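You operate a simulated robot arm through the tools that you are given. There is no shell and no other tool. Be economical: measure what you need, move in short steps, check, and stop when the job is done.

You are at the controls of a simulated robot arm. One attempt, no reset.

JOB
Set the cotton drum marker to EMPTY. Then put the silver post on top of the scouring pad. Then shut the drawer of the winder bench. Then put the tin cup on the clamp end of the stacking table. Then set the gold slider to 0. Then take the black post and leave it on top of the blue canister on the top of the packing bench. Then take the yellow scouring pad and leave it on the steel tray. Then stack the 25 spare collar from the top of the pressing bench on top of the 35 spare collar. Do these in the order given. Set down upright: silver post, black post. The cotton drum marker goes toward x +1.0, y +0.0, z +0.0 (a direction in the base frame), to its stop. The gold slider goes toward x +0.0, y -1.0, z +0.0 (a direction in the base frame), to its stop.

The check looks at the end state, three seconds after you hand in, the way a careful person would. Anything else that was tipped, shoved, dropped, spilled or broken makes it a failure.

ROBOT AND FRAMES
A 7-joint arm with a fingered hand on a trunk, on a base that drives. Base frame: it is fixed to the floor where the robot stands at the start and does not move with it; the origin is under the middle of the robot, x ahead of it, y to its left, z up. Readings come in m, degrees, newtons and seconds.
With the tool pointing down near the work surface it reaches from about 0.14 to 0.76 m from the robot's upright axis, wherever it stands. Its first joint turns from -69.0 to 172.0 degrees. Places, roughly: black post [-2.25, 0, 1]; blue canister (5x5x9 cm) [-2.2, 0.2, 0.9]; clamp end of the stacking table [3, 4, 0.8]; cotton drum marker [0.5, -0.4, 0.5]; drawer of the winder bench [0.8, 3.7, 0.7]; gold slider [-2.6, 3.3, 1.3]; scouring pad (9x6x4 cm) [-2.1, 4.9, 0.8]; silver post [1, 1.75, 0.75]; spare collar [4.25, -0.25, 0.75]; steel tray (33x11x4 cm) [2.9, -0.1, 0.8]; tin cup (6x6x6 cm) [-1.1, 4.8, 1]; yellow scouring pad (8x5x4 cm) [3, -0.3, 0.8]. Payload 3.4 kg.
The TCP is the grasp point between the finger pads, 0.039 m short of the fingertips. In the tool frame z runs along the fingers and y along their closing line. Largest opening 0.18 m; the body of the gripper starts 0.111 m behind the TCP. The gripper is a hand of 3 fingers: y runs from the thumb to the fingers, the wrist lies at [0, 0, -0.262] in the tool frame.
Orientation is that of the tool frame in the base frame, as a unit quaternion [w, x, y, z]. With the fingers straight down and closing along the base's y, the tool's x points along the base's -x, its y along +y and its z along -z.

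CONTROLS
- The arm moves only by the tool drive_tool. Its argument "plan" is a list of rows, each a list of 6 numbers: the shift along the tool's x, y, z in cm, then the turn, a rotation vector about the tool's x, y, z in degrees. In form: [[x, y, z, ax, ay, az], ...]. A call has 1 to 10 rows; each row shifts and turns the commanded pose from where the row before left it, along the tool's axes as they then stand. A row lasts 0.2 s, in which the tool goes at most 0.05 m and 8.6 degrees; a call with a longer step from one row to the next is refused whole. Where a pose cannot be reached the arm comes as near as it can. A force on the tool above 40 N (or 10 N above the force at the start of the call, whichever is more), or a blocked arm, ends the call early, and 0.2 s more pass. In this call time passes only in rows, and 0.2 s behind the last. It gives the time, the measured TCP pose, the force on the tool (base axes), the opening and the grip force at its end, in the units of the frame above (readings bear some noise), with the torque about the TCP (base axes, N m) and any sound that the robot's microphone picked up.
- Cameras (640 x 400 px; columns grow to the right, rows downward): "scene" is now at [0.1298, 0.2214, 1.7622]; the picture's right is [-0.56, -0.82, 0.12], its down [-0.73, 0.42, -0.54] and it looks along [0.39, -0.39, -0.83] (base axes); focal length 276 px, centre (320, 200). "wrist" rides on the gripper at [0.063, -0.036, -0.128] in the tool frame; the picture's right is [0.50, 0.87, 0.00], its down [-0.75, 0.44, -0.49] and it looks along [-0.43, 0.25, 0.87] (tool axes); focal length 226 px, centre (320, 200). There is no depth. A picture from a camera that has moved, and an enlarged one, comes with that camera's place and axes in the base frame and with its lens.
- capture(camera): a new picture of that camera. It takes no simulated time.
- lift_body(by): slides the trunk up (or, below 0, down) by that many m; the arm and the scene camera ride with it, the base frame stays. It gives what a move gives, with no picture.
- base_move(legs): drives the robot by 1 to 6 legs, each [ahead, left, turn to the left] in m, m and degrees, along the robot's own axes; the way and the turn of a leg run together, so that a leg with both is an arc; at most 1.5 m and 180 degrees a leg. The arm and the cameras ride along, it lands a little off, and it stops where it bumps. It gives what a move gives.
- move_fingers(finger1, finger2, thumb_bend): sets how far each is bent, from 0 (flat) to 100 (curled in); at 30 the hand is open as for a grip, at 70 the pads meet at the TCP. One left out holds its place. A second passes; each finger stops where it meets its share of the squeeze, and holds until it gets a number again. It is the only way to open and close the hand. It gives what a move gives, with no picture; readings hold the bend of each and the force on the fingers (four entries, about 0 where the hand has none), thumb and palm.
- turn_head(pan, tilt): turns the head with the scene camera to pan (to the left, within 143 degrees either way) and tilt (down, from -29 to 69), counted from straight ahead of the robot. It gives what a move gives.
- inspect(camera, box): a new picture of the part [left, top, right, bottom] of that camera's present view, enlarged. It takes no simulated time.
- hand_in(): hands the job in; it is judged then, once.

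Work in short steps. Places have to be worked out from the pictures, the camera data and where the tool is seen: move nearer, look again, correct. Check each grasp and each placing, and mend what went wrong. You have 196 turns and 174 pictures in all, those below and enlarged ones among them. Open the gripper and draw the arm clear of the work before you hand the job in, unless the task says otherwise; then end with one line.

The tools are called after ">>>" as name(argument=value, ...) on one line, values as JSON. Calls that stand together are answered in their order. drive_tool: Moves the arm, as the interface text tells. Its arguments: {"type":"object","properties":{"plan":{"type":"array"}},"required":["plan"]} The other tools are called the same way: lift_body (by) slides the trunk up or down; move_fingers (finger1, finger2, thumb_bend) moves the fingers one by one; base_move (legs) drives the base; turn_head (pan, tilt) turns the head that bears the scene camera; capture (camera) takes a picture; inspect (camera, box) takes an enlarged picture of a part of a camera's view; hand_in () hands the job in.

At the start:

```text
time: 0.0
eef_pos: [0.4105, -0.2863, 0.9189]
ee_rot: [0.067, 0.061, 0.995, -0.037]
force: [-0.1, 0.1, 0.0]
moment: [0.03, 0.02, 0.02]
gripper_width: 0.1797
finger_force: 0.0
shape: jaw
bend: [30.0, 30.0, 30.0]
finger forces: [0.1, 0.0, 0.1, 0.1, 0.1, 0.0]
trunk travel left (down, up): [-0.25, 0.292]
robot x, y, heading: [-0.0148, 0.0044, -1.7]
head pan, tilt: [-32.3, 61.7]
```

scene: 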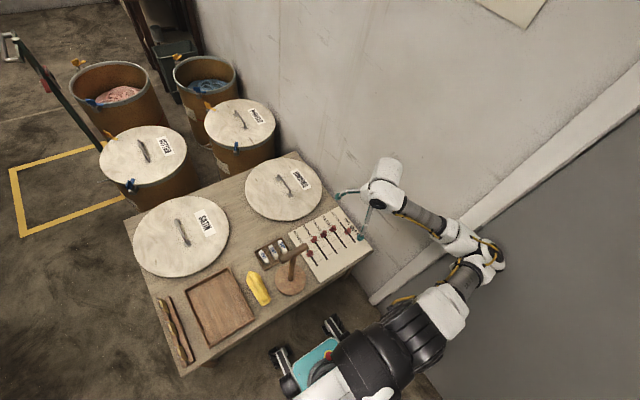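
wrist: 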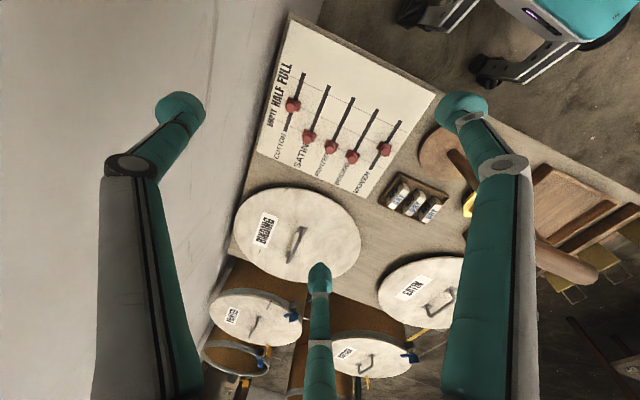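

I start by enlarging the marker board in both views to read its labels and find the cotton marker.

>>> inspect(camera="wrist", box=[240, 40, 440, 200])

>>> inspect(camera="scene", box=[270, 180, 400, 290])

```text
2.50 times, centred on (340, 120) of wrist
camera zoom: at [0.3277, -0.3044, 1.0379], right [-0.38, 0.92, -0.12], down [0.73, 0.38, 0.56], along [0.56, 0.12, -0.82], focal length 565 px, centre (270, 400)
```

zoom: 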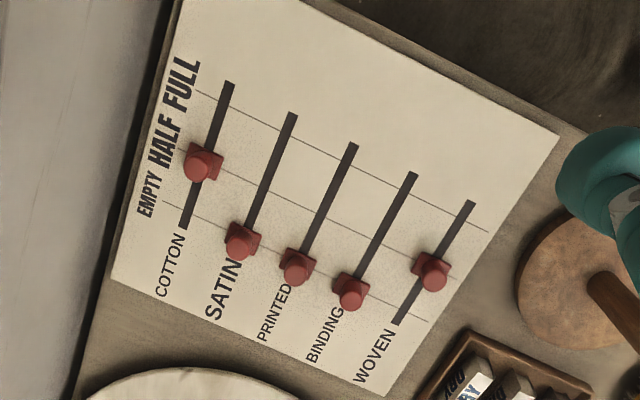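

```text
3.64 times, centred on (335, 235) of scene
camera zoom: at [0.1298, 0.2214, 1.7622], right [-0.56, -0.82, 0.12], down [-0.73, 0.42, -0.54], along [0.39, -0.39, -0.83], focal length 1004 px, centre (266, 73)
```

zoom: 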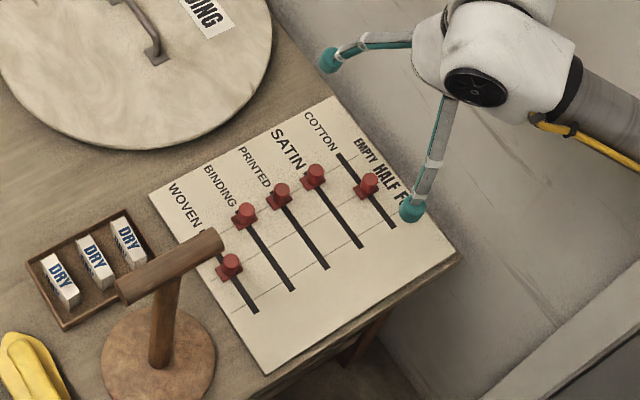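

The marker triangulates to about (0.489, -0.385, 0.50), and EMPTY lies toward +x. I'll straighten the tool to vertical, close the hand into a compact pusher and lower the trunk.

>>> drive_tool(plan=[[0, 0, 0, -2.1, 3.9, -3.5], [0, 0, 0, -2.1, 3.9, -3.5]])

>>> move_fingers(finger1=70, finger2=70, thumb_bend=70)

>>> lift_body(by=-0.2)

>>> capture(camera="wrist")

>>> capture(camera="scene")

```text
time: 0.3
eef_pos: [0.4338, -0.3722, 0.8358]
ee_rot: [0.105, 0.118, 0.981, 0.11]
force: [-1.6, 7.6, 4.8]
moment: [-1.05, -0.01, -0.31]
gripper_width: 0.1797
finger_force: 0.1
shape: jaw
bend: [30.0, 30.0, 31.0]
finger forces: [0.0, 0.0, 0.0, 0.0, 1.9, 0.1]
trunk travel left (down, up): [-0.25, 0.292]
robot x, y, heading: [0.0119, 0.0134, 1.0]
head pan, tilt: [-32.3, 61.7]
stopped in row 1: the arm was blocked; the commanded pose is now the measured one
```

```text
time: 0.7
eef_pos: [0.4733, -0.3504, 0.837]
ee_rot: [0.135, 0.074, 0.977, 0.147]
force: [-0.6, -0.4, 1.8]
moment: [0.09, -0.05, -0.01]
gripper_width: 0.0044
finger_force: 0.0
shape: fingers
bend: [67.0, 67.0, 69.0]
finger forces: [0.0, 0.0, 0.0, 0.0, 0.1, 0.1]
trunk travel left (down, up): [-0.25, 0.292]
robot x, y, heading: [0.0172, 0.0201, 2.4]
head pan, tilt: [-32.3, 61.7]
stopped: the arm was blocked; the commanded pose is now the measured one
```

```text
time: 1.0
eef_pos: [0.5261, -0.313, 0.8372]
ee_rot: [0.172, 0.033, 0.961, 0.212]
force: [-1.7, -1.6, 1.7]
moment: [0.12, -0.12, -0.02]
gripper_width: 0.0
finger_force: 0.0
shape: fingers
bend: [70.0, 70.0, 70.0]
finger forces: [0.0, 0.0, 0.1, 0.0, 0.0, 0.0]
trunk travel left (down, up): [-0.248, 0.295]
robot x, y, heading: [0.0311, 0.0301, 3.9]
head pan, tilt: [-32.3, 61.7]
stopped: the arm was blocked; the commanded pose is now the measured one
```

```text
169 pictures are left
camera wrist: at [0.4233, -0.3879, 0.9094], right [-0.48, 0.85, 0.2], down [0.53, 0.1, 0.84], along [0.7, 0.51, -0.5], focal length 226 px, centre (320, 200)
```

wrist: 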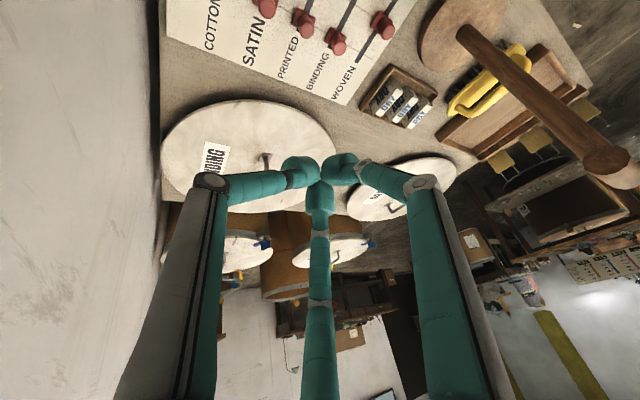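

```text
168 pictures are left
camera scene: at [0.1125, 0.275, 1.7658], right [-0.47, -0.87, 0.12], down [-0.76, 0.33, -0.56], along [0.45, -0.36, -0.82], focal length 276 px, centre (320, 200)
```

scene: 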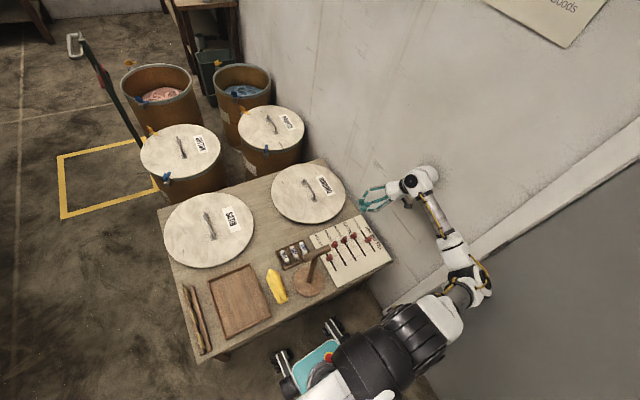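

The arm was blocked and the base has been nudged, probably by the elbow or forearm against the wall. Before going on I check whether things have settled, with a tiny move and a closer look at the arm.

>>> drive_tool(plan=[[0, 0, 0, 0, 0, 0]])

>>> inspect(camera="scene", box=[300, 140, 520, 400])

```text
time: 1.3
eef_pos: [0.6004, -0.2666, 0.8386]
ee_rot: [0.19, -0.046, 0.936, 0.294]
force: [-1.2, 2.4, 1.8]
moment: [-0.33, -0.04, -0.14]
gripper_width: 0.0
finger_force: 0.1
shape: fingers
bend: [70.0, 70.0, 70.0]
finger forces: [0.1, 0.0, 0.0, 0.0, 0.0, 0.1]
trunk travel left (down, up): [-0.248, 0.295]
robot x, y, heading: [0.0536, 0.038, 7.5]
head pan, tilt: [-32.3, 61.7]
stopped in row 1: the arm was blocked; the commanded pose is now the measured one
```

```text
1.54 times, centred on (410, 270) of scene
camera zoom: at [0.1241, 0.2516, 1.7656], right [-0.42, -0.9, 0.1], down [-0.78, 0.3, -0.55], along [0.47, -0.31, -0.83], focal length 425 px, centre (182, 92)
```

zoom: 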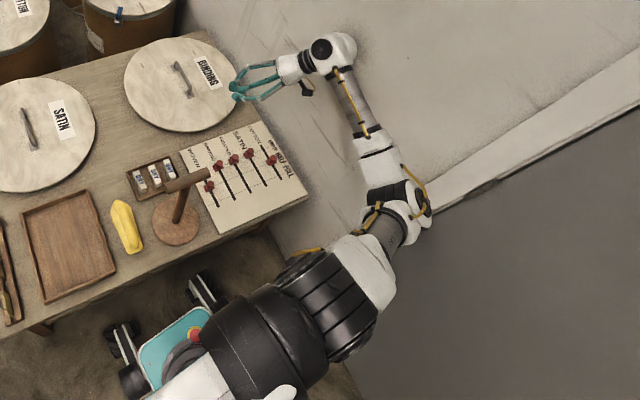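

The elbow is still against the wall to the robot's right. I drive the base left to free it.

>>> base_move(legs=[[0, 0.2, 0]])

>>> drive_tool(plan=[[0, 0, 0, 0, 0, 0]])

>>> capture(camera="scene")

```text
time: 2.1
eef_pos: [0.773, -0.2147, 0.7672]
ee_rot: [0.161, -0.174, 0.888, 0.394]
force: [0.7, 0.1, -0.9]
moment: [0.13, 0.11, 0.12]
gripper_width: 0.0
finger_force: 0.0
shape: fingers
bend: [70.0, 70.0, 70.0]
finger forces: [0.0, 0.0, 0.0, 0.1, 0.0, 0.0]
trunk travel left (down, up): [-0.248, 0.295]
robot x, y, heading: [0.1168, 0.0657, 16.9]
head pan, tilt: [-32.3, 61.7]
stopped in leg 1: the robot was blocked; the commanded pose is now the measured one
```

```text
time: 2.7
eef_pos: [0.7814, -0.2089, 0.7576]
ee_rot: [0.159, -0.182, 0.879, 0.411]
force: [2.2, 14.5, 3.5]
moment: [-1.67, 0.27, 0.04]
gripper_width: 0.0
finger_force: 0.1
shape: fingers
bend: [70.0, 70.0, 70.0]
finger forces: [0.0, 0.0, 0.0, 0.0, 0.1, 0.0]
trunk travel left (down, up): [-0.248, 0.295]
robot x, y, heading: [0.1358, 0.0771, 18.7]
head pan, tilt: [-32.3, 61.7]
stopped in row 1: the arm was blocked; the commanded pose is now the measured one
```

```text
166 pictures are left
camera scene: at [0.2475, 0.1454, 1.7584], right [-0.23, -0.97, 0.03], down [-0.85, 0.19, -0.5], along [0.48, -0.14, -0.87], focal length 276 px, centre (320, 200)
```

scene: 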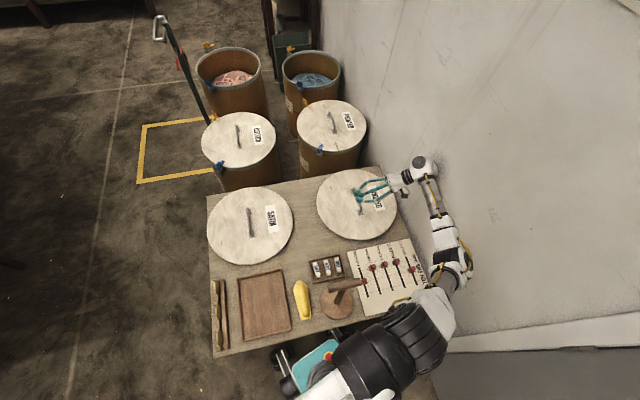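

The hand is now above the Binding lid at a safe height and the base is wedged by the elbow on the wall. I back out along -x and +y.

>>> base_move(legs=[[-0.15, 0.18, 0]])

>>> capture(camera="scene")

```text
time: 3.3
eef_pos: [0.8067, -0.1958, 0.7366]
ee_rot: [0.149, -0.209, 0.856, 0.448]
force: [0.7, -0.2, -1.0]
moment: [0.18, 0.02, 0.12]
gripper_width: 0.0
finger_force: 0.1
shape: fingers
bend: [70.0, 70.0, 70.0]
finger forces: [0.0, 0.1, 0.1, 0.1, 0.0, 0.0]
trunk travel left (down, up): [-0.248, 0.295]
robot x, y, heading: [0.1386, 0.0751, 20.7]
head pan, tilt: [-32.3, 61.7]
stopped in leg 1: the robot was blocked; the commanded pose is now the measured one
```

```text
165 pictures are left
camera scene: at [0.2583, 0.1595, 1.7582], right [-0.2, -0.98, 0.04], down [-0.86, 0.16, -0.49], along [0.48, -0.13, -0.87], focal length 276 px, centre (320, 200)
```

scene: 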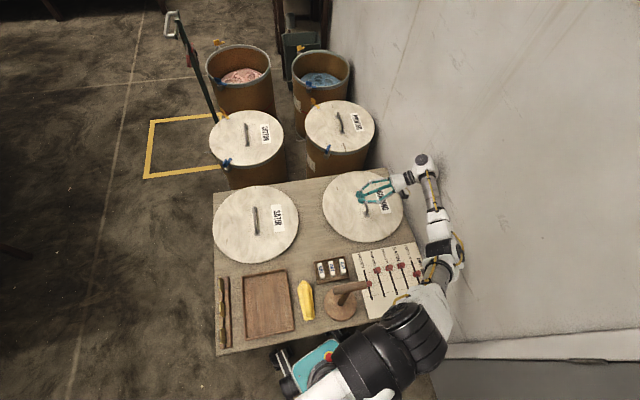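

Still wedged. Turning the base left should swing the whole arm away from the wall, so I try that and check.

>>> base_move(legs=[[0, 0, 25]])

>>> capture(camera="scene")

```text
time: 4.0
eef_pos: [0.8232, -0.1856, 0.7235]
ee_rot: [0.146, -0.24, 0.827, 0.488]
force: [1.0, -0.9, 1.0]
moment: [0.03, 0.0, 0.02]
gripper_width: 0.0
finger_force: 0.0
shape: fingers
bend: [70.0, 70.0, 70.0]
finger forces: [0.0, 0.0, 0.0, 0.0, 0.1, 0.0]
trunk travel left (down, up): [-0.248, 0.295]
robot x, y, heading: [0.1415, 0.0779, 22.1]
head pan, tilt: [-32.3, 61.7]
stopped in leg 1: the robot was blocked; the commanded pose is now the measured one
```

```text
164 pictures are left
camera scene: at [0.2608, 0.1564, 1.7585], right [-0.17, -0.98, 0.03], down [-0.86, 0.14, -0.49], along [0.48, -0.11, -0.87], focal length 276 px, centre (320, 200)
```

scene: 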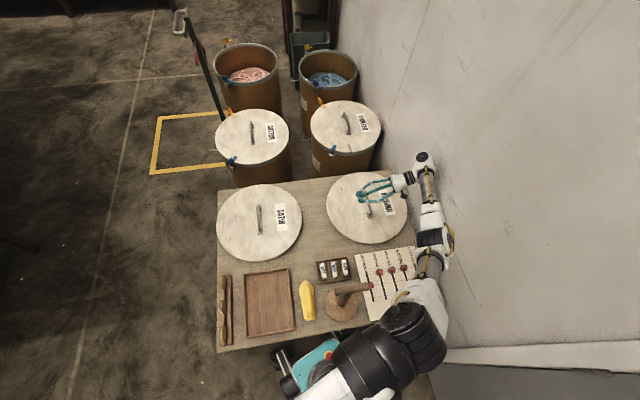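

The base still stops at once. I now use the arm itself, moving the tool toward +y and up to pull wrist and elbow off the wall.

>>> drive_tool(plan=[[-1.5, 2.3, 1.9, 0, 0, 0], [-1.5, 2.3, 1.9, 0, 0, 0], [-1.5, 2.3, 1.9, 0, 0, 0], [-1.5, 2.3, 1.9, 0, 0, 0]])

>>> capture(camera="scene")

```text
time: 4.4
eef_pos: [0.8291, -0.1814, 0.7233]
ee_rot: [0.148, -0.239, 0.818, 0.502]
force: [-0.3, 0.0, 0.4]
moment: [0.01, -0.01, -0.04]
gripper_width: 0.0
finger_force: 0.1
shape: fingers
bend: [70.0, 70.0, 70.0]
finger forces: [0.0, 0.0, 0.0, 0.0, 0.1, 0.0]
trunk travel left (down, up): [-0.248, 0.295]
robot x, y, heading: [0.1412, 0.0757, 22.7]
head pan, tilt: [-32.3, 61.7]
stopped in row 1: the arm was blocked; the commanded pose is now the measured one
```

```text
163 pictures are left
camera scene: at [0.2605, 0.1496, 1.7602], right [-0.17, -0.99, 0.03], down [-0.86, 0.13, -0.49], along [0.48, -0.11, -0.87], focal length 276 px, centre (320, 200)
```

scene: 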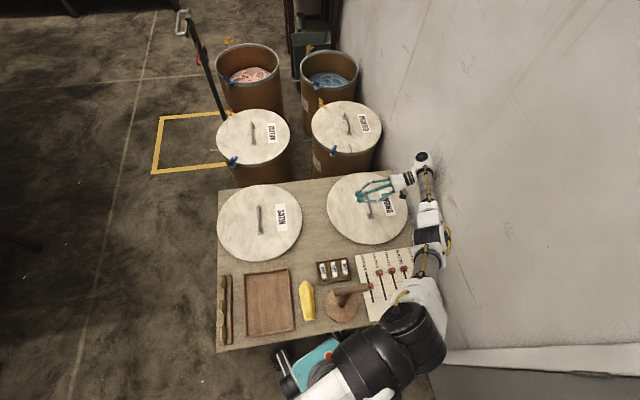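

Nearly static now but still reported blocked. I look for the contact with the wrist camera and by panning the head to the right.

>>> inspect(camera="scene", box=[260, 140, 480, 400])

>>> turn_head(pan=-75, tilt=60)

>>> capture(camera="scene")

```text
1.54 times, centred on (370, 270) of scene
camera zoom: at [0.2605, 0.1496, 1.7602], right [-0.17, -0.99, 0.03], down [-0.86, 0.13, -0.49], along [0.48, -0.11, -0.87], focal length 425 px, centre (243, 92)
```

zoom: 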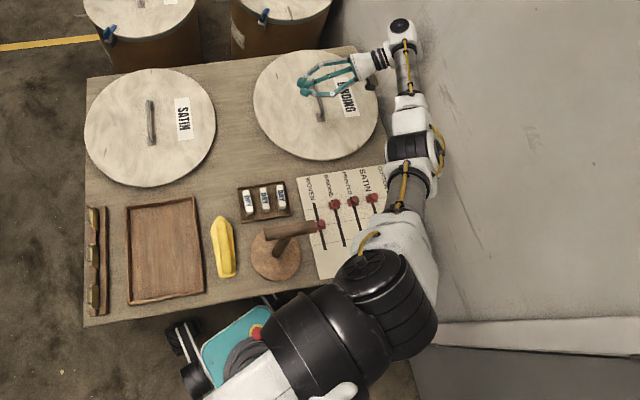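

```text
time: 5.5
eef_pos: [0.8281, -0.182, 0.7222]
ee_rot: [0.145, -0.238, 0.819, 0.502]
force: [-0.3, 0.8, -0.4]
moment: [-0.01, 0.02, 0.02]
gripper_width: 0.0
finger_force: 0.0
shape: fingers
bend: [70.0, 70.0, 70.0]
finger forces: [0.1, 0.1, 0.0, 0.0, 0.0, 0.0]
trunk travel left (down, up): [-0.248, 0.295]
robot x, y, heading: [0.1404, 0.069, 22.6]
head pan, tilt: [-75.0, 60.0]
```

```text
161 pictures are left
camera scene: at [0.2449, 0.1165, 1.7633], right [-0.79, -0.61, 0.02], down [-0.53, 0.66, -0.53], along [0.31, -0.43, -0.85], focal length 276 px, centre (320, 200)
```

scene: 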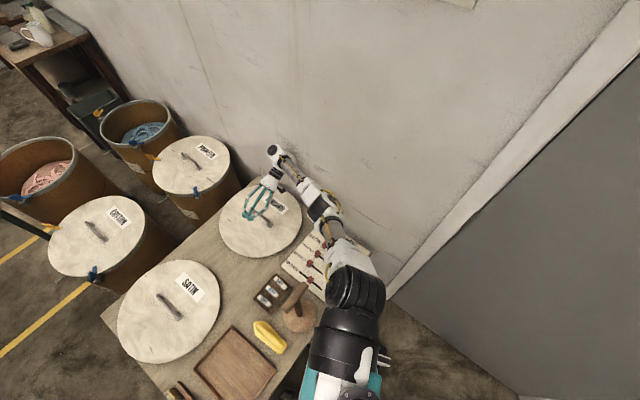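

The head move passed a second unblocked and the pose stayed still, so the arm seems relaxed. I try moving the base away from the wall again.

>>> base_move(legs=[[-0.1, 0.15, 0]])

>>> capture(camera="scene")

```text
time: 6.2
eef_pos: [0.8281, -0.1759, 0.7201]
ee_rot: [0.152, -0.258, 0.795, 0.528]
force: [-0.1, -1.0, -0.8]
moment: [0.01, 0.02, 0.06]
gripper_width: 0.0
finger_force: 0.0
shape: fingers
bend: [70.0, 70.0, 70.0]
finger forces: [0.0, 0.1, 0.0, 0.1, 0.1, 0.0]
trunk travel left (down, up): [-0.248, 0.295]
robot x, y, heading: [0.1379, 0.075, 23.8]
head pan, tilt: [-75.0, 60.0]
stopped in leg 1: the robot was blocked; the commanded pose is now the measured one
```

```text
160 pictures are left
camera scene: at [0.2366, 0.1076, 1.762], right [-0.78, -0.62, 0.01], down [-0.54, 0.66, -0.53], along [0.32, -0.42, -0.85], focal length 276 px, centre (320, 200)
```

scene: 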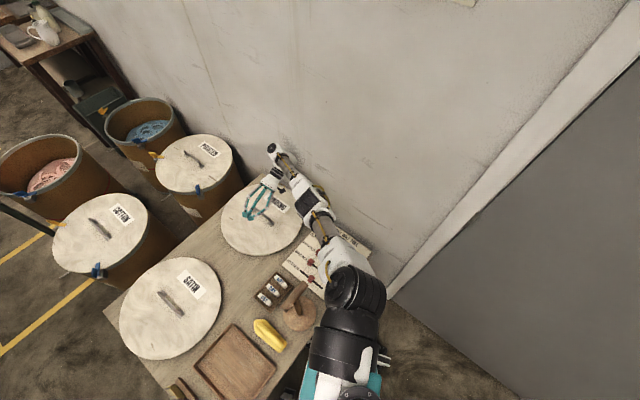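

I still can't tell what stops the base, so I look to the robot's right and rear and at the arm from the wrist camera.

>>> turn_head(pan=-130, tilt=55)

>>> capture(camera="scene")

>>> capture(camera="wrist")

>>> turn_head(pan=100, tilt=55)

>>> capture(camera="scene")

```text
time: 7.4
eef_pos: [0.8284, -0.175, 0.7185]
ee_rot: [0.149, -0.254, 0.797, 0.527]
force: [-0.8, -0.9, 0.5]
moment: [0.01, 0.0, -0.03]
gripper_width: 0.0001
finger_force: 0.0
shape: fingers
bend: [70.0, 70.0, 70.0]
finger forces: [0.0, 0.0, 0.0, 0.0, 0.0, 0.1]
trunk travel left (down, up): [-0.248, 0.295]
robot x, y, heading: [0.1414, 0.0738, 23.6]
head pan, tilt: [-130.0, 55.0]
```

```text
159 pictures are left
camera scene: at [0.181, 0.0976, 1.7691], right [-0.96, 0.28, -0.02], down [0.23, 0.77, -0.6], along [-0.15, -0.58, -0.8], focal length 276 px, centre (320, 200)
```

scene: 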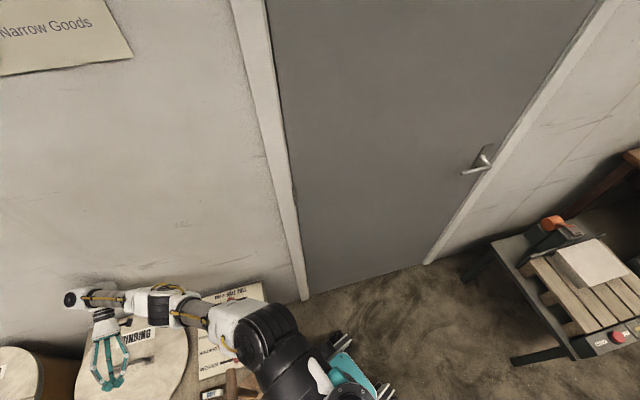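

```text
158 pictures are left
camera wrist: at [0.8014, -0.3198, 0.7084], right [-0.9, 0.15, 0.41], down [0.39, -0.13, 0.91], along [0.19, 0.98, 0.06], focal length 226 px, centre (320, 200)
```

wrist: 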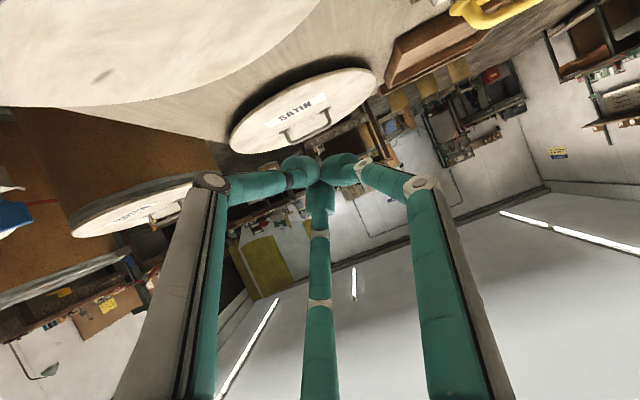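

```text
time: 10.7
eef_pos: [0.8296, -0.1758, 0.7171]
ee_rot: [0.148, -0.255, 0.796, 0.529]
force: [-0.6, 0.2, 0.1]
moment: [-0.04, -0.02, -0.01]
gripper_width: 0.0
finger_force: 0.0
shape: fingers
bend: [70.0, 70.0, 70.0]
finger forces: [0.0, 0.0, 0.1, 0.0, 0.0, 0.1]
trunk travel left (down, up): [-0.248, 0.295]
robot x, y, heading: [0.1407, 0.0737, 24.0]
head pan, tilt: [100.0, 55.0]
```

```text
157 pictures are left
camera scene: at [0.1624, 0.2255, 1.7646], right [0.83, 0.56, -0.01], down [0.46, -0.7, -0.55], along [-0.31, 0.45, -0.84], focal length 276 px, centre (320, 200)
```

scene: 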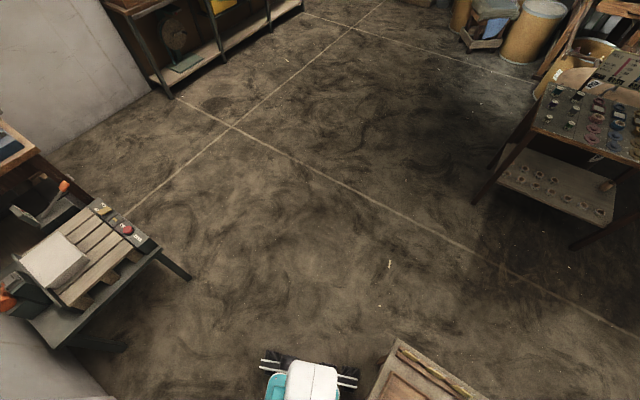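

The wall plane comes out near y = -0.45. I look straight down at the base and the table edge to find what holds it.

>>> turn_head(pan=-20, tilt=69)

>>> capture(camera="scene")

>>> turn_head(pan=-100, tilt=69)

>>> capture(camera="scene")

```text
time: 12.7
eef_pos: [0.8292, -0.1757, 0.7159]
ee_rot: [0.147, -0.254, 0.796, 0.529]
force: [0.0, -0.2, 0.1]
moment: [-0.01, 0.0, -0.02]
gripper_width: 0.0
finger_force: 0.0
shape: fingers
bend: [70.0, 70.0, 70.0]
finger forces: [0.1, 0.0, 0.0, 0.1, 0.0, 0.1]
trunk travel left (down, up): [-0.248, 0.295]
robot x, y, heading: [0.1394, 0.0775, 23.8]
head pan, tilt: [-20.0, 68.8]
```

```text
156 pictures are left
camera scene: at [0.259, 0.168, 1.7518], right [0.07, -1.0, 0.03], down [-0.93, -0.07, -0.37], along [0.37, -0.01, -0.93], focal length 276 px, centre (320, 200)
```

scene: 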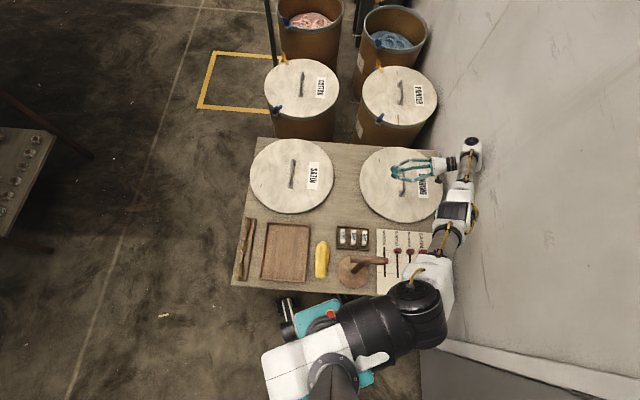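

```text
time: 14.2
eef_pos: [0.8286, -0.1759, 0.7166]
ee_rot: [0.148, -0.253, 0.797, 0.529]
force: [0.2, -0.5, -0.1]
moment: [-0.02, 0.0, 0.0]
gripper_width: 0.0001
finger_force: 0.1
shape: fingers
bend: [70.0, 70.0, 70.0]
finger forces: [0.0, 0.0, 0.1, 0.0, 0.1, 0.0]
trunk travel left (down, up): [-0.248, 0.295]
robot x, y, heading: [0.139, 0.0771, 23.9]
head pan, tilt: [-100.0, 68.8]
```

```text
155 pictures are left
camera scene: at [0.2169, 0.1092, 1.7534], right [-0.97, -0.24, 0.0], down [-0.22, 0.89, -0.39], along [0.09, -0.38, -0.92], focal length 276 px, centre (320, 200)
```

scene: 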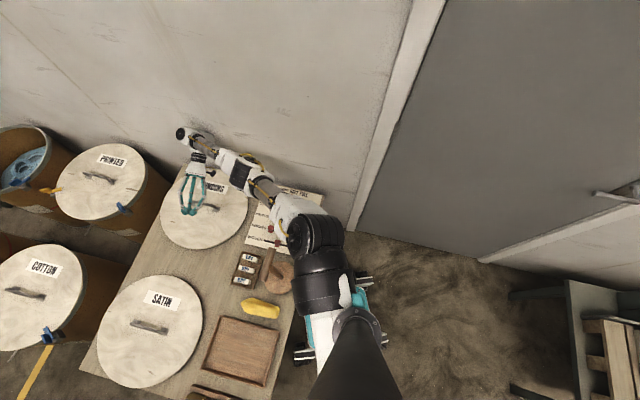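

Visually nothing but the arm touches the wall, so I test which direction it will yield, starting with straight up.

>>> drive_tool(plan=[[-1.5, 2.3, -1.2, 0, 0, 0], [-1.5, 2.3, -1.2, 0, 0, 0], [-1.5, 2.3, -1.2, 0, 0, 0]])

>>> lift_body(by=0.1)

>>> base_move(legs=[[0, 0, 30]])

```text
time: 14.6
eef_pos: [0.8238, -0.1727, 0.7216]
ee_rot: [0.149, -0.254, 0.784, 0.547]
force: [0.3, -0.1, 0.2]
moment: [0.0, 0.02, 0.02]
gripper_width: 0.0001
finger_force: 0.1
shape: fingers
bend: [70.0, 70.0, 70.0]
finger forces: [0.0, 0.1, 0.1, 0.1, 0.0, 0.1]
trunk travel left (down, up): [-0.248, 0.295]
robot x, y, heading: [0.1423, 0.0805, 24.5]
head pan, tilt: [-100.0, 68.8]
stopped in row 1: the arm was blocked; the commanded pose is now the measured one
```

```text
time: 15.9
eef_pos: [0.8377, -0.1698, 0.8287]
ee_rot: [0.163, -0.259, 0.771, 0.559]
force: [0.5, -0.3, 0.1]
moment: [0.04, -0.01, 0.02]
gripper_width: 0.0
finger_force: 0.0
shape: fingers
bend: [70.0, 70.0, 70.0]
finger forces: [0.1, 0.0, 0.0, 0.0, 0.1, 0.1]
trunk travel left (down, up): [-0.348, 0.195]
robot x, y, heading: [0.1428, 0.0755, 23.6]
head pan, tilt: [-100.0, 68.8]
```

```text
time: 17.8
eef_pos: [0.8774, 0.1969, 0.8348]
ee_rot: [0.018, -0.451, 0.683, 0.574]
force: [0.4, -0.6, 1.2]
moment: [-0.02, -0.01, -0.05]
gripper_width: 0.0003
finger_force: 0.1
shape: fingers
bend: [70.0, 70.0, 70.0]
finger forces: [0.0, 0.0, 0.0, 0.0, 0.0, 0.0]
trunk travel left (down, up): [-0.348, 0.195]
robot x, y, heading: [0.1416, 0.0766, 54.2]
head pan, tilt: [-100.0, 68.8]
```

Lifting the trunk freed it, and the base has turned. I move the base out away from the wall, then check the bench for damage.

>>> base_move(legs=[[0, 0.25, 0]])

>>> turn_head(pan=-80, tilt=50)

>>> capture(camera="scene")

```text
time: 19.6
eef_pos: [0.6915, 0.3342, 0.827]
ee_rot: [0.017, -0.449, 0.681, 0.578]
force: [1.4, 0.2, -0.7]
moment: [0.03, 0.04, -0.01]
gripper_width: 0.0002
finger_force: 0.0
shape: fingers
bend: [70.0, 70.0, 70.0]
finger forces: [0.0, 0.0, 0.1, 0.0, 0.0, 0.0]
trunk travel left (down, up): [-0.348, 0.195]
robot x, y, heading: [-0.0601, 0.2186, 54.2]
head pan, tilt: [-100.0, 68.8]
```

```text
time: 20.4
eef_pos: [0.6893, 0.3353, 0.83]
ee_rot: [0.018, -0.451, 0.682, 0.576]
force: [0.3, 0.6, 0.5]
moment: [0.01, 0.06, 0.01]
gripper_width: 0.0
finger_force: 0.0
shape: fingers
bend: [70.0, 70.0, 70.0]
finger forces: [0.0, 0.0, 0.0, 0.0, 0.0, 0.0]
trunk travel left (down, up): [-0.348, 0.195]
robot x, y, heading: [-0.0568, 0.2205, 53.9]
head pan, tilt: [-80.0, 50.0]
```

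```text
154 pictures are left
camera scene: at [0.0348, 0.1786, 1.8733], right [-0.44, -0.9, 0.0], down [-0.7, 0.34, -0.63], along [0.57, -0.28, -0.77], focal length 276 px, centre (320, 200)
```

scene: 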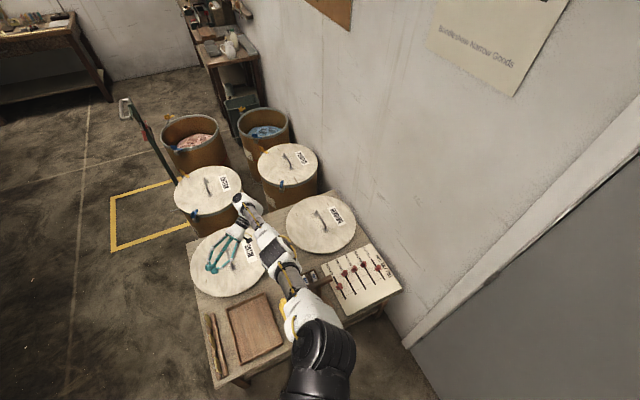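

I take the robot into open floor, away from both table and wall, so I can reset the arm posture safely.

>>> base_move(legs=[[0, 0.9, 0]])

>>> drive_tool(plan=[[0, 0, 0, 6.9, 3.8, 1.26], [0, 0, 0, 6.9, 3.8, 1.26], [0, 0, 0, 6.9, 3.8, 1.26], [0, 0, 0, 6.9, 3.8, 1.26], [0, 0, 0, 6.9, 3.8, 1.26], [0, 0, 0, 6.9, 3.8, 1.26], [0, 0, 0, 6.9, 3.8, 1.26], [0, 0, 0, 6.9, 3.8, 1.26], [0, 0, 0, 6.9, 3.8, 1.26]])

>>> capture(camera="scene")

```text
time: 25.2
eef_pos: [-0.0465, 0.8695, 0.8324]
ee_rot: [0.017, -0.454, 0.681, 0.575]
force: [0.0, 0.3, -0.4]
moment: [0.01, 0.0, -0.03]
gripper_width: 0.0003
finger_force: 0.1
shape: fingers
bend: [70.0, 70.0, 70.0]
finger forces: [0.0, 0.0, 0.0, 0.0, 0.0, 0.0]
trunk travel left (down, up): [-0.348, 0.195]
robot x, y, heading: [-0.7894, 0.746, 54.3]
head pan, tilt: [-80.0, 50.0]
```

```text
time: 27.2
eef_pos: [-0.052, 0.8735, 0.8364]
ee_rot: [0.002, -0.457, 0.89, -0.009]
force: [-0.1, -0.5, 0.0]
moment: [-0.03, 0.0, -0.02]
gripper_width: 0.0001
finger_force: 0.1
shape: fingers
bend: [70.0, 70.0, 70.0]
finger forces: [0.0, 0.0, 0.1, 0.1, 0.0, 0.0]
trunk travel left (down, up): [-0.348, 0.195]
robot x, y, heading: [-0.7907, 0.7454, 54.4]
head pan, tilt: [-80.0, 50.0]
```

```text
153 pictures are left
camera scene: at [-0.707, 0.7143, 1.8739], right [-0.43, -0.9, 0.0], down [-0.69, 0.33, -0.64], along [0.58, -0.28, -0.77], focal length 276 px, centre (320, 200)
```

scene: 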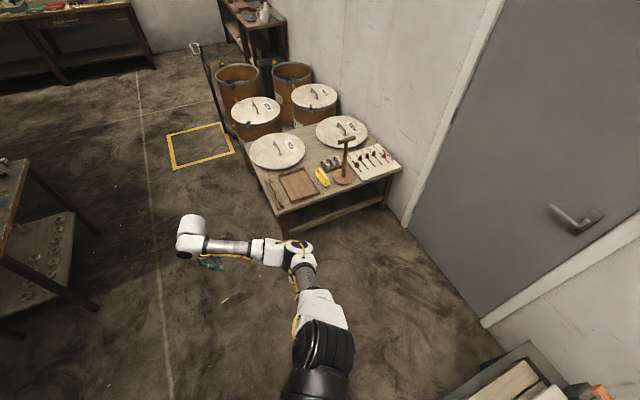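

Free and tool-down. I swing the tool to the robot's front-left in its own frame and raise it.

>>> drive_tool(plan=[[0, 4.8, -1.2, 0, 0, 0], [0, 4.8, -1.2, 0, 0, 0], [0, 4.8, -1.2, 0, 0, 0], [0, 4.8, -1.2, 0, 0, 0], [0, 4.8, -1.2, 0, 0, 0], [0, 4.8, -1.2, 0, 0, 0], [0, 4.8, -1.2, 0, 0, 0], [0, 4.8, -1.2, 0, 0, 0], [0, 4.8, -1.2, 0, 0, 0], [0, 4.8, -1.2, 0, 0, 0]])

>>> drive_tool(plan=[[1, 4.5, 0, 0, 0, 0], [1, 4.5, 0, 0, 0, 0], [1, 4.5, 0, 0, 0, 0], [1, 4.5, 0, 0, 0, 0]])

>>> turn_head(pan=0, tilt=50)

>>> capture(camera="scene")

```text
time: 29.4
eef_pos: [-0.4448, 1.1554, 0.9508]
ee_rot: [0.004, -0.456, 0.89, -0.01]
force: [0.1, 0.0, 0.3]
moment: [-0.03, -0.02, 0.0]
gripper_width: 0.0
finger_force: 0.0
shape: fingers
bend: [70.0, 70.0, 70.0]
finger forces: [0.0, 0.0, 0.0, 0.0, 0.0, 0.0]
trunk travel left (down, up): [-0.348, 0.195]
robot x, y, heading: [-0.7934, 0.7439, 54.3]
head pan, tilt: [-80.0, 50.0]
```

```text
time: 30.4
eef_pos: [-0.6141, 1.2287, 0.9457]
ee_rot: [0.004, -0.457, 0.89, -0.008]
force: [1.0, 0.2, -0.1]
moment: [0.01, -0.03, 0.03]
gripper_width: 0.0002
finger_force: 0.0
shape: fingers
bend: [70.0, 70.0, 70.0]
finger forces: [0.0, 0.0, 0.1, 0.0, 0.0, 0.0]
trunk travel left (down, up): [-0.348, 0.195]
robot x, y, heading: [-0.7911, 0.7432, 54.5]
head pan, tilt: [-80.0, 50.0]
```

```text
time: 31.9
eef_pos: [-0.6112, 1.2263, 0.9463]
ee_rot: [0.003, -0.456, 0.89, -0.008]
force: [0.0, 0.5, -0.4]
moment: [-0.01, 0.0, 0.06]
gripper_width: 0.0
finger_force: 0.0
shape: fingers
bend: [70.0, 70.0, 70.0]
finger forces: [0.0, 0.0, 0.0, 0.0, 0.0, 0.0]
trunk travel left (down, up): [-0.348, 0.195]
robot x, y, heading: [-0.7888, 0.7469, 54.1]
head pan, tilt: [0.0, 50.0]
```

```text
152 pictures are left
camera scene: at [-0.7369, 0.8144, 1.8741], right [0.81, -0.58, 0.0], down [-0.45, -0.62, -0.64], along [0.37, 0.52, -0.77], focal length 276 px, centre (320, 200)
```

scene: 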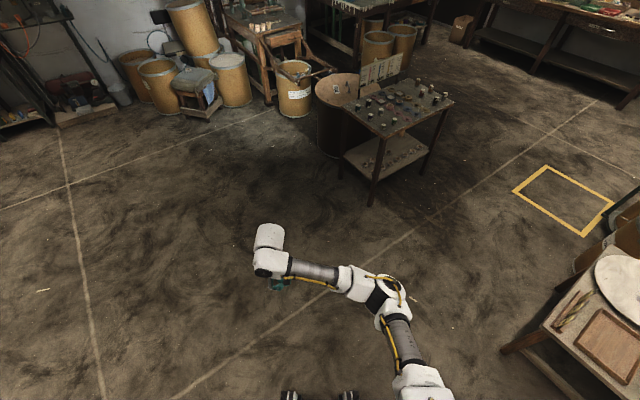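

Arm posture is healthy now. I rotate the hand for the marker (narrow side toward the wall, fingers leaning 20° toward it), then turn and drive to a spot where the marker lies ahead-left, keeping the elbow off the wall.

>>> drive_tool(plan=[[0, 0, 0, 0, 0, 7.5], [0, 0, 0, 0, 0, 7.5], [0, 0, 0, 0, 0, 7.5], [0, 0, 0, 0, 0, 7.5], [0, 0, 0, 0, -6.7, 0], [0, 0, 0, 0, -6.7, 0], [0, 0, 0, 0, -6.6, 0]])

>>> base_move(legs=[[0, 0, -114], [0.8, 0.3, 0]])

>>> capture(camera="scene")

```text
time: 33.5
eef_pos: [-0.6136, 1.2262, 0.946]
ee_rot: [0.175, -0.208, 0.962, 0.03]
force: [-0.1, -0.2, -0.7]
moment: [-0.02, -0.01, 0.02]
gripper_width: 0.0
finger_force: 0.1
shape: fingers
bend: [70.0, 70.0, 70.0]
finger forces: [0.0, 0.1, 0.0, 0.0, 0.0, 0.0]
trunk travel left (down, up): [-0.348, 0.195]
robot x, y, heading: [-0.7917, 0.7448, 54.3]
head pan, tilt: [0.0, 50.0]
```

```text
time: 42.7
eef_pos: [0.2732, -0.0974, 0.9455]
ee_rot: [0.122, 0.677, 0.715, -0.126]
force: [0.0, -1.1, -0.5]
moment: [-0.02, -0.02, -0.03]
gripper_width: 0.0
finger_force: 0.0
shape: fingers
bend: [70.0, 70.0, 70.0]
finger forces: [0.0, 0.0, 0.0, 0.0, 0.1, 0.0]
trunk travel left (down, up): [-0.348, 0.195]
robot x, y, heading: [-0.1061, 0.242, -56.7]
head pan, tilt: [0.0, 50.0]
```

```text
151 pictures are left
camera scene: at [-0.0624, 0.1678, 1.8741], right [-0.84, -0.55, 0.0], down [-0.42, 0.64, -0.64], along [0.35, -0.53, -0.77], focal length 276 px, centre (320, 200)
```

scene: 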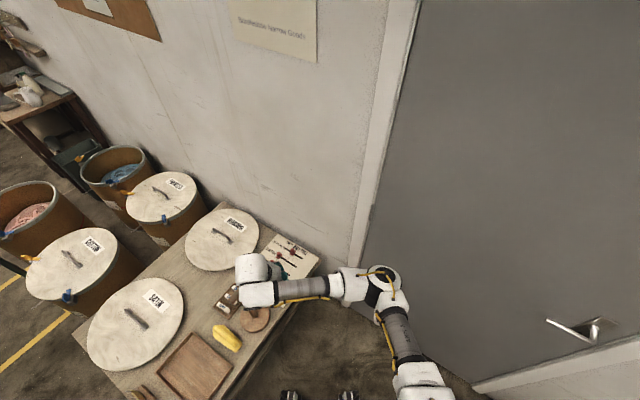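

The robot needs to be about 0.13 m nearer, and the elbow at about (-0.02, -0.19) still has room. I drive ahead and look with the wrist camera.

>>> base_move(legs=[[0.14, 0, 0]])

>>> capture(camera="wrist")

>>> capture(camera="scene")

```text
time: 44.0
eef_pos: [0.351, -0.2105, 0.9467]
ee_rot: [0.124, 0.676, 0.715, -0.128]
force: [1.2, -0.3, -0.2]
moment: [0.02, 0.03, 0.0]
gripper_width: 0.0
finger_force: 0.1
shape: fingers
bend: [70.0, 70.0, 70.0]
finger forces: [0.1, 0.0, 0.0, 0.1, 0.0, 0.0]
trunk travel left (down, up): [-0.348, 0.195]
robot x, y, heading: [-0.0326, 0.128, -56.7]
head pan, tilt: [0.0, 50.0]
```

```text
150 pictures are left
camera wrist: at [0.3101, -0.1094, 1.0431], right [0.84, 0.51, -0.19], down [0.47, -0.51, 0.72], along [0.27, -0.69, -0.67], focal length 226 px, centre (320, 200)
```

wrist: 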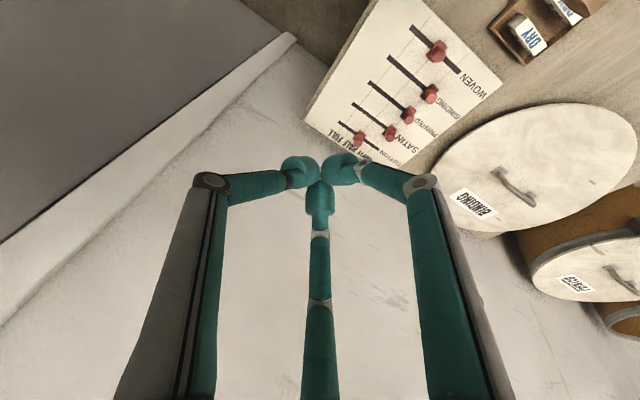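

```text
149 pictures are left
camera scene: at [0.0162, 0.0534, 1.8741], right [-0.84, -0.55, 0.0], down [-0.42, 0.64, -0.64], along [0.35, -0.54, -0.77], focal length 276 px, centre (320, 200)
```

scene: 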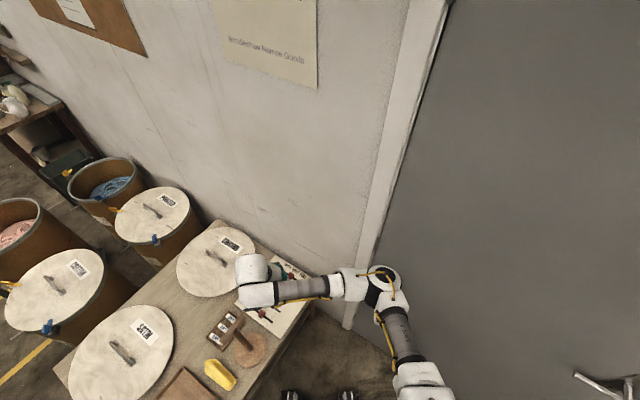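

The marker re-triangulates to (0.487, -0.39, 0.50). I lower the trunk 0.25 m and bring the closed fingers to the -x side of the knob, still above the board.

>>> lift_body(by=-0.25)

>>> drive_tool(plan=[[-2.3, 1.0, 3.5, 0, 0, 0], [-2.3, 1.0, 3.5, 0, 0, 0], [-2.3, 1.0, 3.5, 0, 0, 0], [-2.3, 1.0, 3.5, 0, 0, 0]])

>>> capture(camera="wrist")

>>> capture(camera="scene")

```text
time: 46.6
eef_pos: [0.3487, -0.2083, 0.6995]
ee_rot: [0.125, 0.676, 0.715, -0.127]
force: [1.1, 0.0, 0.8]
moment: [-0.01, 0.01, 0.01]
gripper_width: 0.0001
finger_force: 0.1
shape: fingers
bend: [70.0, 70.0, 70.0]
finger forces: [0.0, 0.0, 0.1, 0.1, 0.0, 0.1]
trunk travel left (down, up): [-0.098, 0.445]
robot x, y, heading: [-0.0353, 0.1253, -57.0]
head pan, tilt: [0.0, 50.0]
```

```text
time: 47.6
eef_pos: [0.3957, -0.3402, 0.5972]
ee_rot: [0.125, 0.676, 0.715, -0.128]
force: [-0.7, 0.6, 0.3]
moment: [-0.04, -0.01, 0.01]
gripper_width: 0.0001
finger_force: 0.1
shape: fingers
bend: [70.0, 70.0, 70.0]
finger forces: [0.0, 0.0, 0.0, 0.0, 0.0, 0.0]
trunk travel left (down, up): [-0.098, 0.445]
robot x, y, heading: [-0.0283, 0.1287, -56.9]
head pan, tilt: [0.0, 50.0]
```

```text
148 pictures are left
camera wrist: at [0.3559, -0.2388, 0.6941], right [0.84, 0.51, -0.19], down [0.47, -0.51, 0.72], along [0.27, -0.69, -0.67], focal length 226 px, centre (320, 200)
```

wrist: 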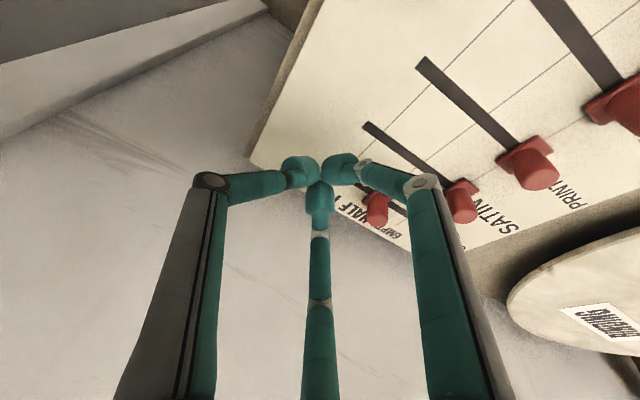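

```text
147 pictures are left
camera scene: at [0.1776, -0.1962, 1.5913], right [-0.84, -0.55, 0.0], down [-0.42, 0.65, -0.64], along [0.35, -0.53, -0.77], focal length 276 px, centre (320, 200)
```

scene: 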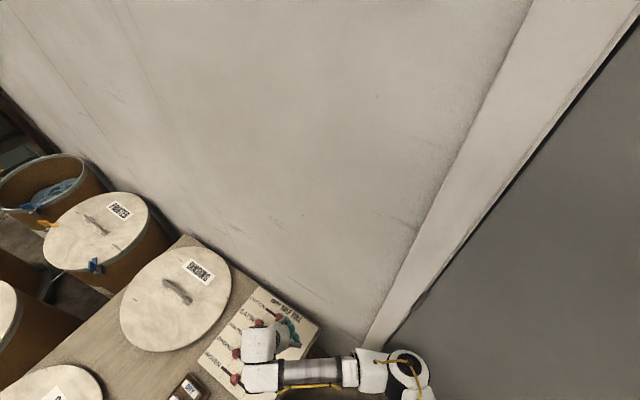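

The knob now reads about (0.50, -0.40) and Satin's is 7 cm further left, so there is room. I descend beside the knob on its -x side.

>>> drive_tool(plan=[[-0.7, 0.4, 2.8, 0, 0, 0], [-0.7, 0.4, 2.8, 0, 0, 0], [-0.7, 0.4, 2.2, 0, 0, 0]])

>>> inspect(camera="wrist", box=[240, 100, 480, 250])

>>> inspect(camera="scene", box=[180, 270, 340, 400])

```text
time: 48.4
eef_pos: [0.4122, -0.3827, 0.5507]
ee_rot: [0.136, 0.674, 0.714, -0.127]
force: [-5.6, 4.2, 24.0]
moment: [-0.1, 0.36, -0.08]
gripper_width: 0.0
finger_force: 13.9
shape: fingers
bend: [71.0, 69.0, 72.0]
finger forces: [7.6, 0.0, 0.0, 0.0, 19.8, 0.0]
trunk travel left (down, up): [-0.098, 0.445]
robot x, y, heading: [-0.032, 0.1257, -56.9]
head pan, tilt: [0.0, 50.0]
stopped in row 3: the force on the tool passed its limit (the readings are from after the stop); the commanded pose is now the measured one
```

```text
2.67 times, centred on (360, 175) of wrist
camera zoom: at [0.3704, -0.2807, 0.644], right [0.84, 0.52, -0.18], down [0.46, -0.5, 0.73], along [0.29, -0.7, -0.66], focal length 603 px, centre (213, 267)
```

zoom: 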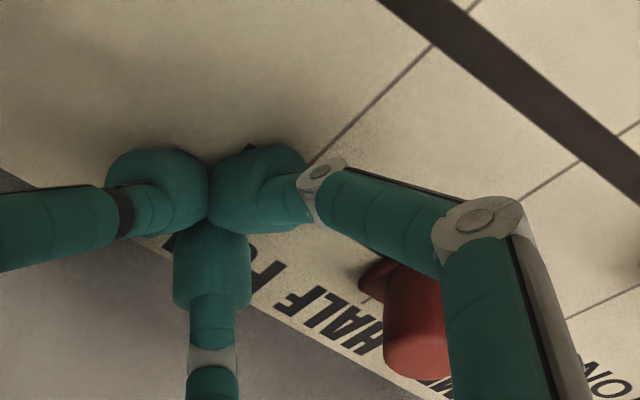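

```text
3.08 times, centred on (260, 335) of scene
camera zoom: at [0.1735, -0.1921, 1.5934], right [-0.84, -0.55, 0.0], down [-0.42, 0.64, -0.64], along [0.35, -0.54, -0.77], focal length 850 px, centre (505, -215)
```

zoom: 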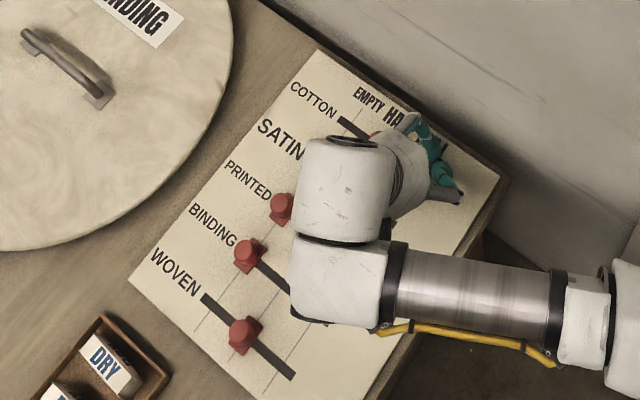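

The board's surface is higher than thought (about z 0.513) and the tips touched it lightly. The sloping finger would ride over the knob, so instead I raise, open slightly and straddle the knob, with the thumb on its -x side.

>>> drive_tool(plan=[[0, 0, -3.0, 0, 0, 0], [0, 0, -3.0, 0, 0, 0]])

>>> move_fingers(finger1=56, finger2=56, thumb_bend=56)

>>> drive_tool(plan=[[0.4, 3.4, 0, 0, 0, 0], [0.4, 3.4, 0, 0, 0, 0]])

>>> capture(camera="wrist")

```text
time: 49.0
eef_pos: [0.4094, -0.3599, 0.5994]
ee_rot: [0.132, 0.674, 0.716, -0.127]
force: [-0.4, 0.2, -0.1]
moment: [0.03, 0.03, 0.01]
gripper_width: 0.0
finger_force: 0.0
shape: fingers
bend: [70.0, 70.0, 70.0]
finger forces: [0.0, 0.0, 0.0, 0.0, 0.0, 0.1]
trunk travel left (down, up): [-0.098, 0.445]
robot x, y, heading: [-0.0315, 0.1236, -57.1]
head pan, tilt: [0.0, 50.0]
```

```text
time: 50.0
eef_pos: [0.4085, -0.3604, 0.5996]
ee_rot: [0.131, 0.674, 0.715, -0.127]
force: [-0.4, 0.0, -0.1]
moment: [0.0, -0.01, 0.02]
gripper_width: 0.0485
finger_force: 0.1
shape: fingers
bend: [56.0, 56.0, 56.0]
finger forces: [0.1, 0.0, 0.1, 0.0, 0.0, 0.1]
trunk travel left (down, up): [-0.098, 0.445]
robot x, y, heading: [-0.0343, 0.1287, -57.0]
head pan, tilt: [0.0, 50.0]
```

```text
time: 50.6
eef_pos: [0.4792, -0.3485, 0.5958]
ee_rot: [0.131, 0.674, 0.715, -0.129]
force: [0.0, -0.5, -0.6]
moment: [0.02, -0.03, -0.01]
gripper_width: 0.0489
finger_force: 0.0
shape: fingers
bend: [56.0, 56.0, 56.0]
finger forces: [0.0, 0.0, 0.0, 0.0, 0.1, 0.0]
trunk travel left (down, up): [-0.098, 0.445]
robot x, y, heading: [-0.0338, 0.1268, -56.7]
head pan, tilt: [0.0, 50.0]
```

```text
144 pictures are left
camera wrist: at [0.4381, -0.2476, 0.6903], right [0.84, 0.51, -0.19], down [0.47, -0.5, 0.73], along [0.28, -0.7, -0.66], focal length 226 px, centre (320, 200)
```

wrist: 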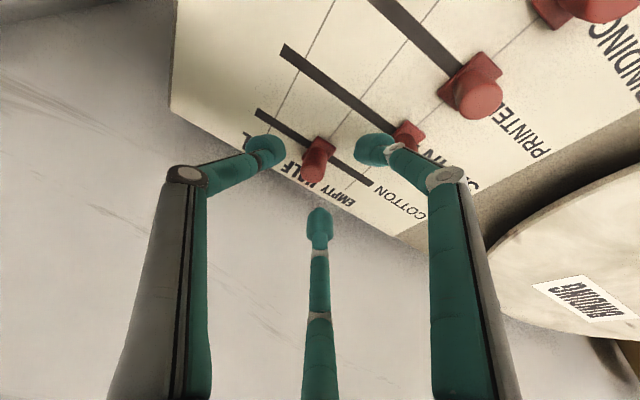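

The thumb (left) is on the -x side and the knob is centred between the fingers. I descend about 2.6 cm straight along the tool.

>>> drive_tool(plan=[[0, 0, 1.4, 0, 0, 0], [0, 0, 1.3, 0, 0, 0]])

>>> inspect(camera="wrist", box=[220, 100, 460, 250])

```text
time: 51.2
eef_pos: [0.4781, -0.3601, 0.5705]
ee_rot: [0.131, 0.675, 0.715, -0.127]
force: [-0.3, 0.2, -1.2]
moment: [-0.02, -0.01, -0.01]
gripper_width: 0.0487
finger_force: 0.0
shape: fingers
bend: [56.0, 56.0, 56.0]
finger forces: [0.0, 0.0, 0.0, 0.0, 0.1, 0.0]
trunk travel left (down, up): [-0.098, 0.445]
robot x, y, heading: [-0.0339, 0.1257, -57.0]
head pan, tilt: [0.0, 50.0]
```

```text
2.67 times, centred on (340, 175) of wrist
camera zoom: at [0.4375, -0.2584, 0.6668], right [0.84, 0.52, -0.18], down [0.47, -0.5, 0.73], along [0.28, -0.7, -0.66], focal length 603 px, centre (267, 267)
```

zoom: 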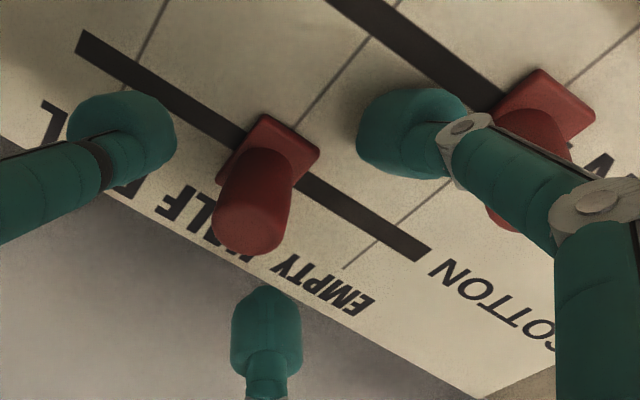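

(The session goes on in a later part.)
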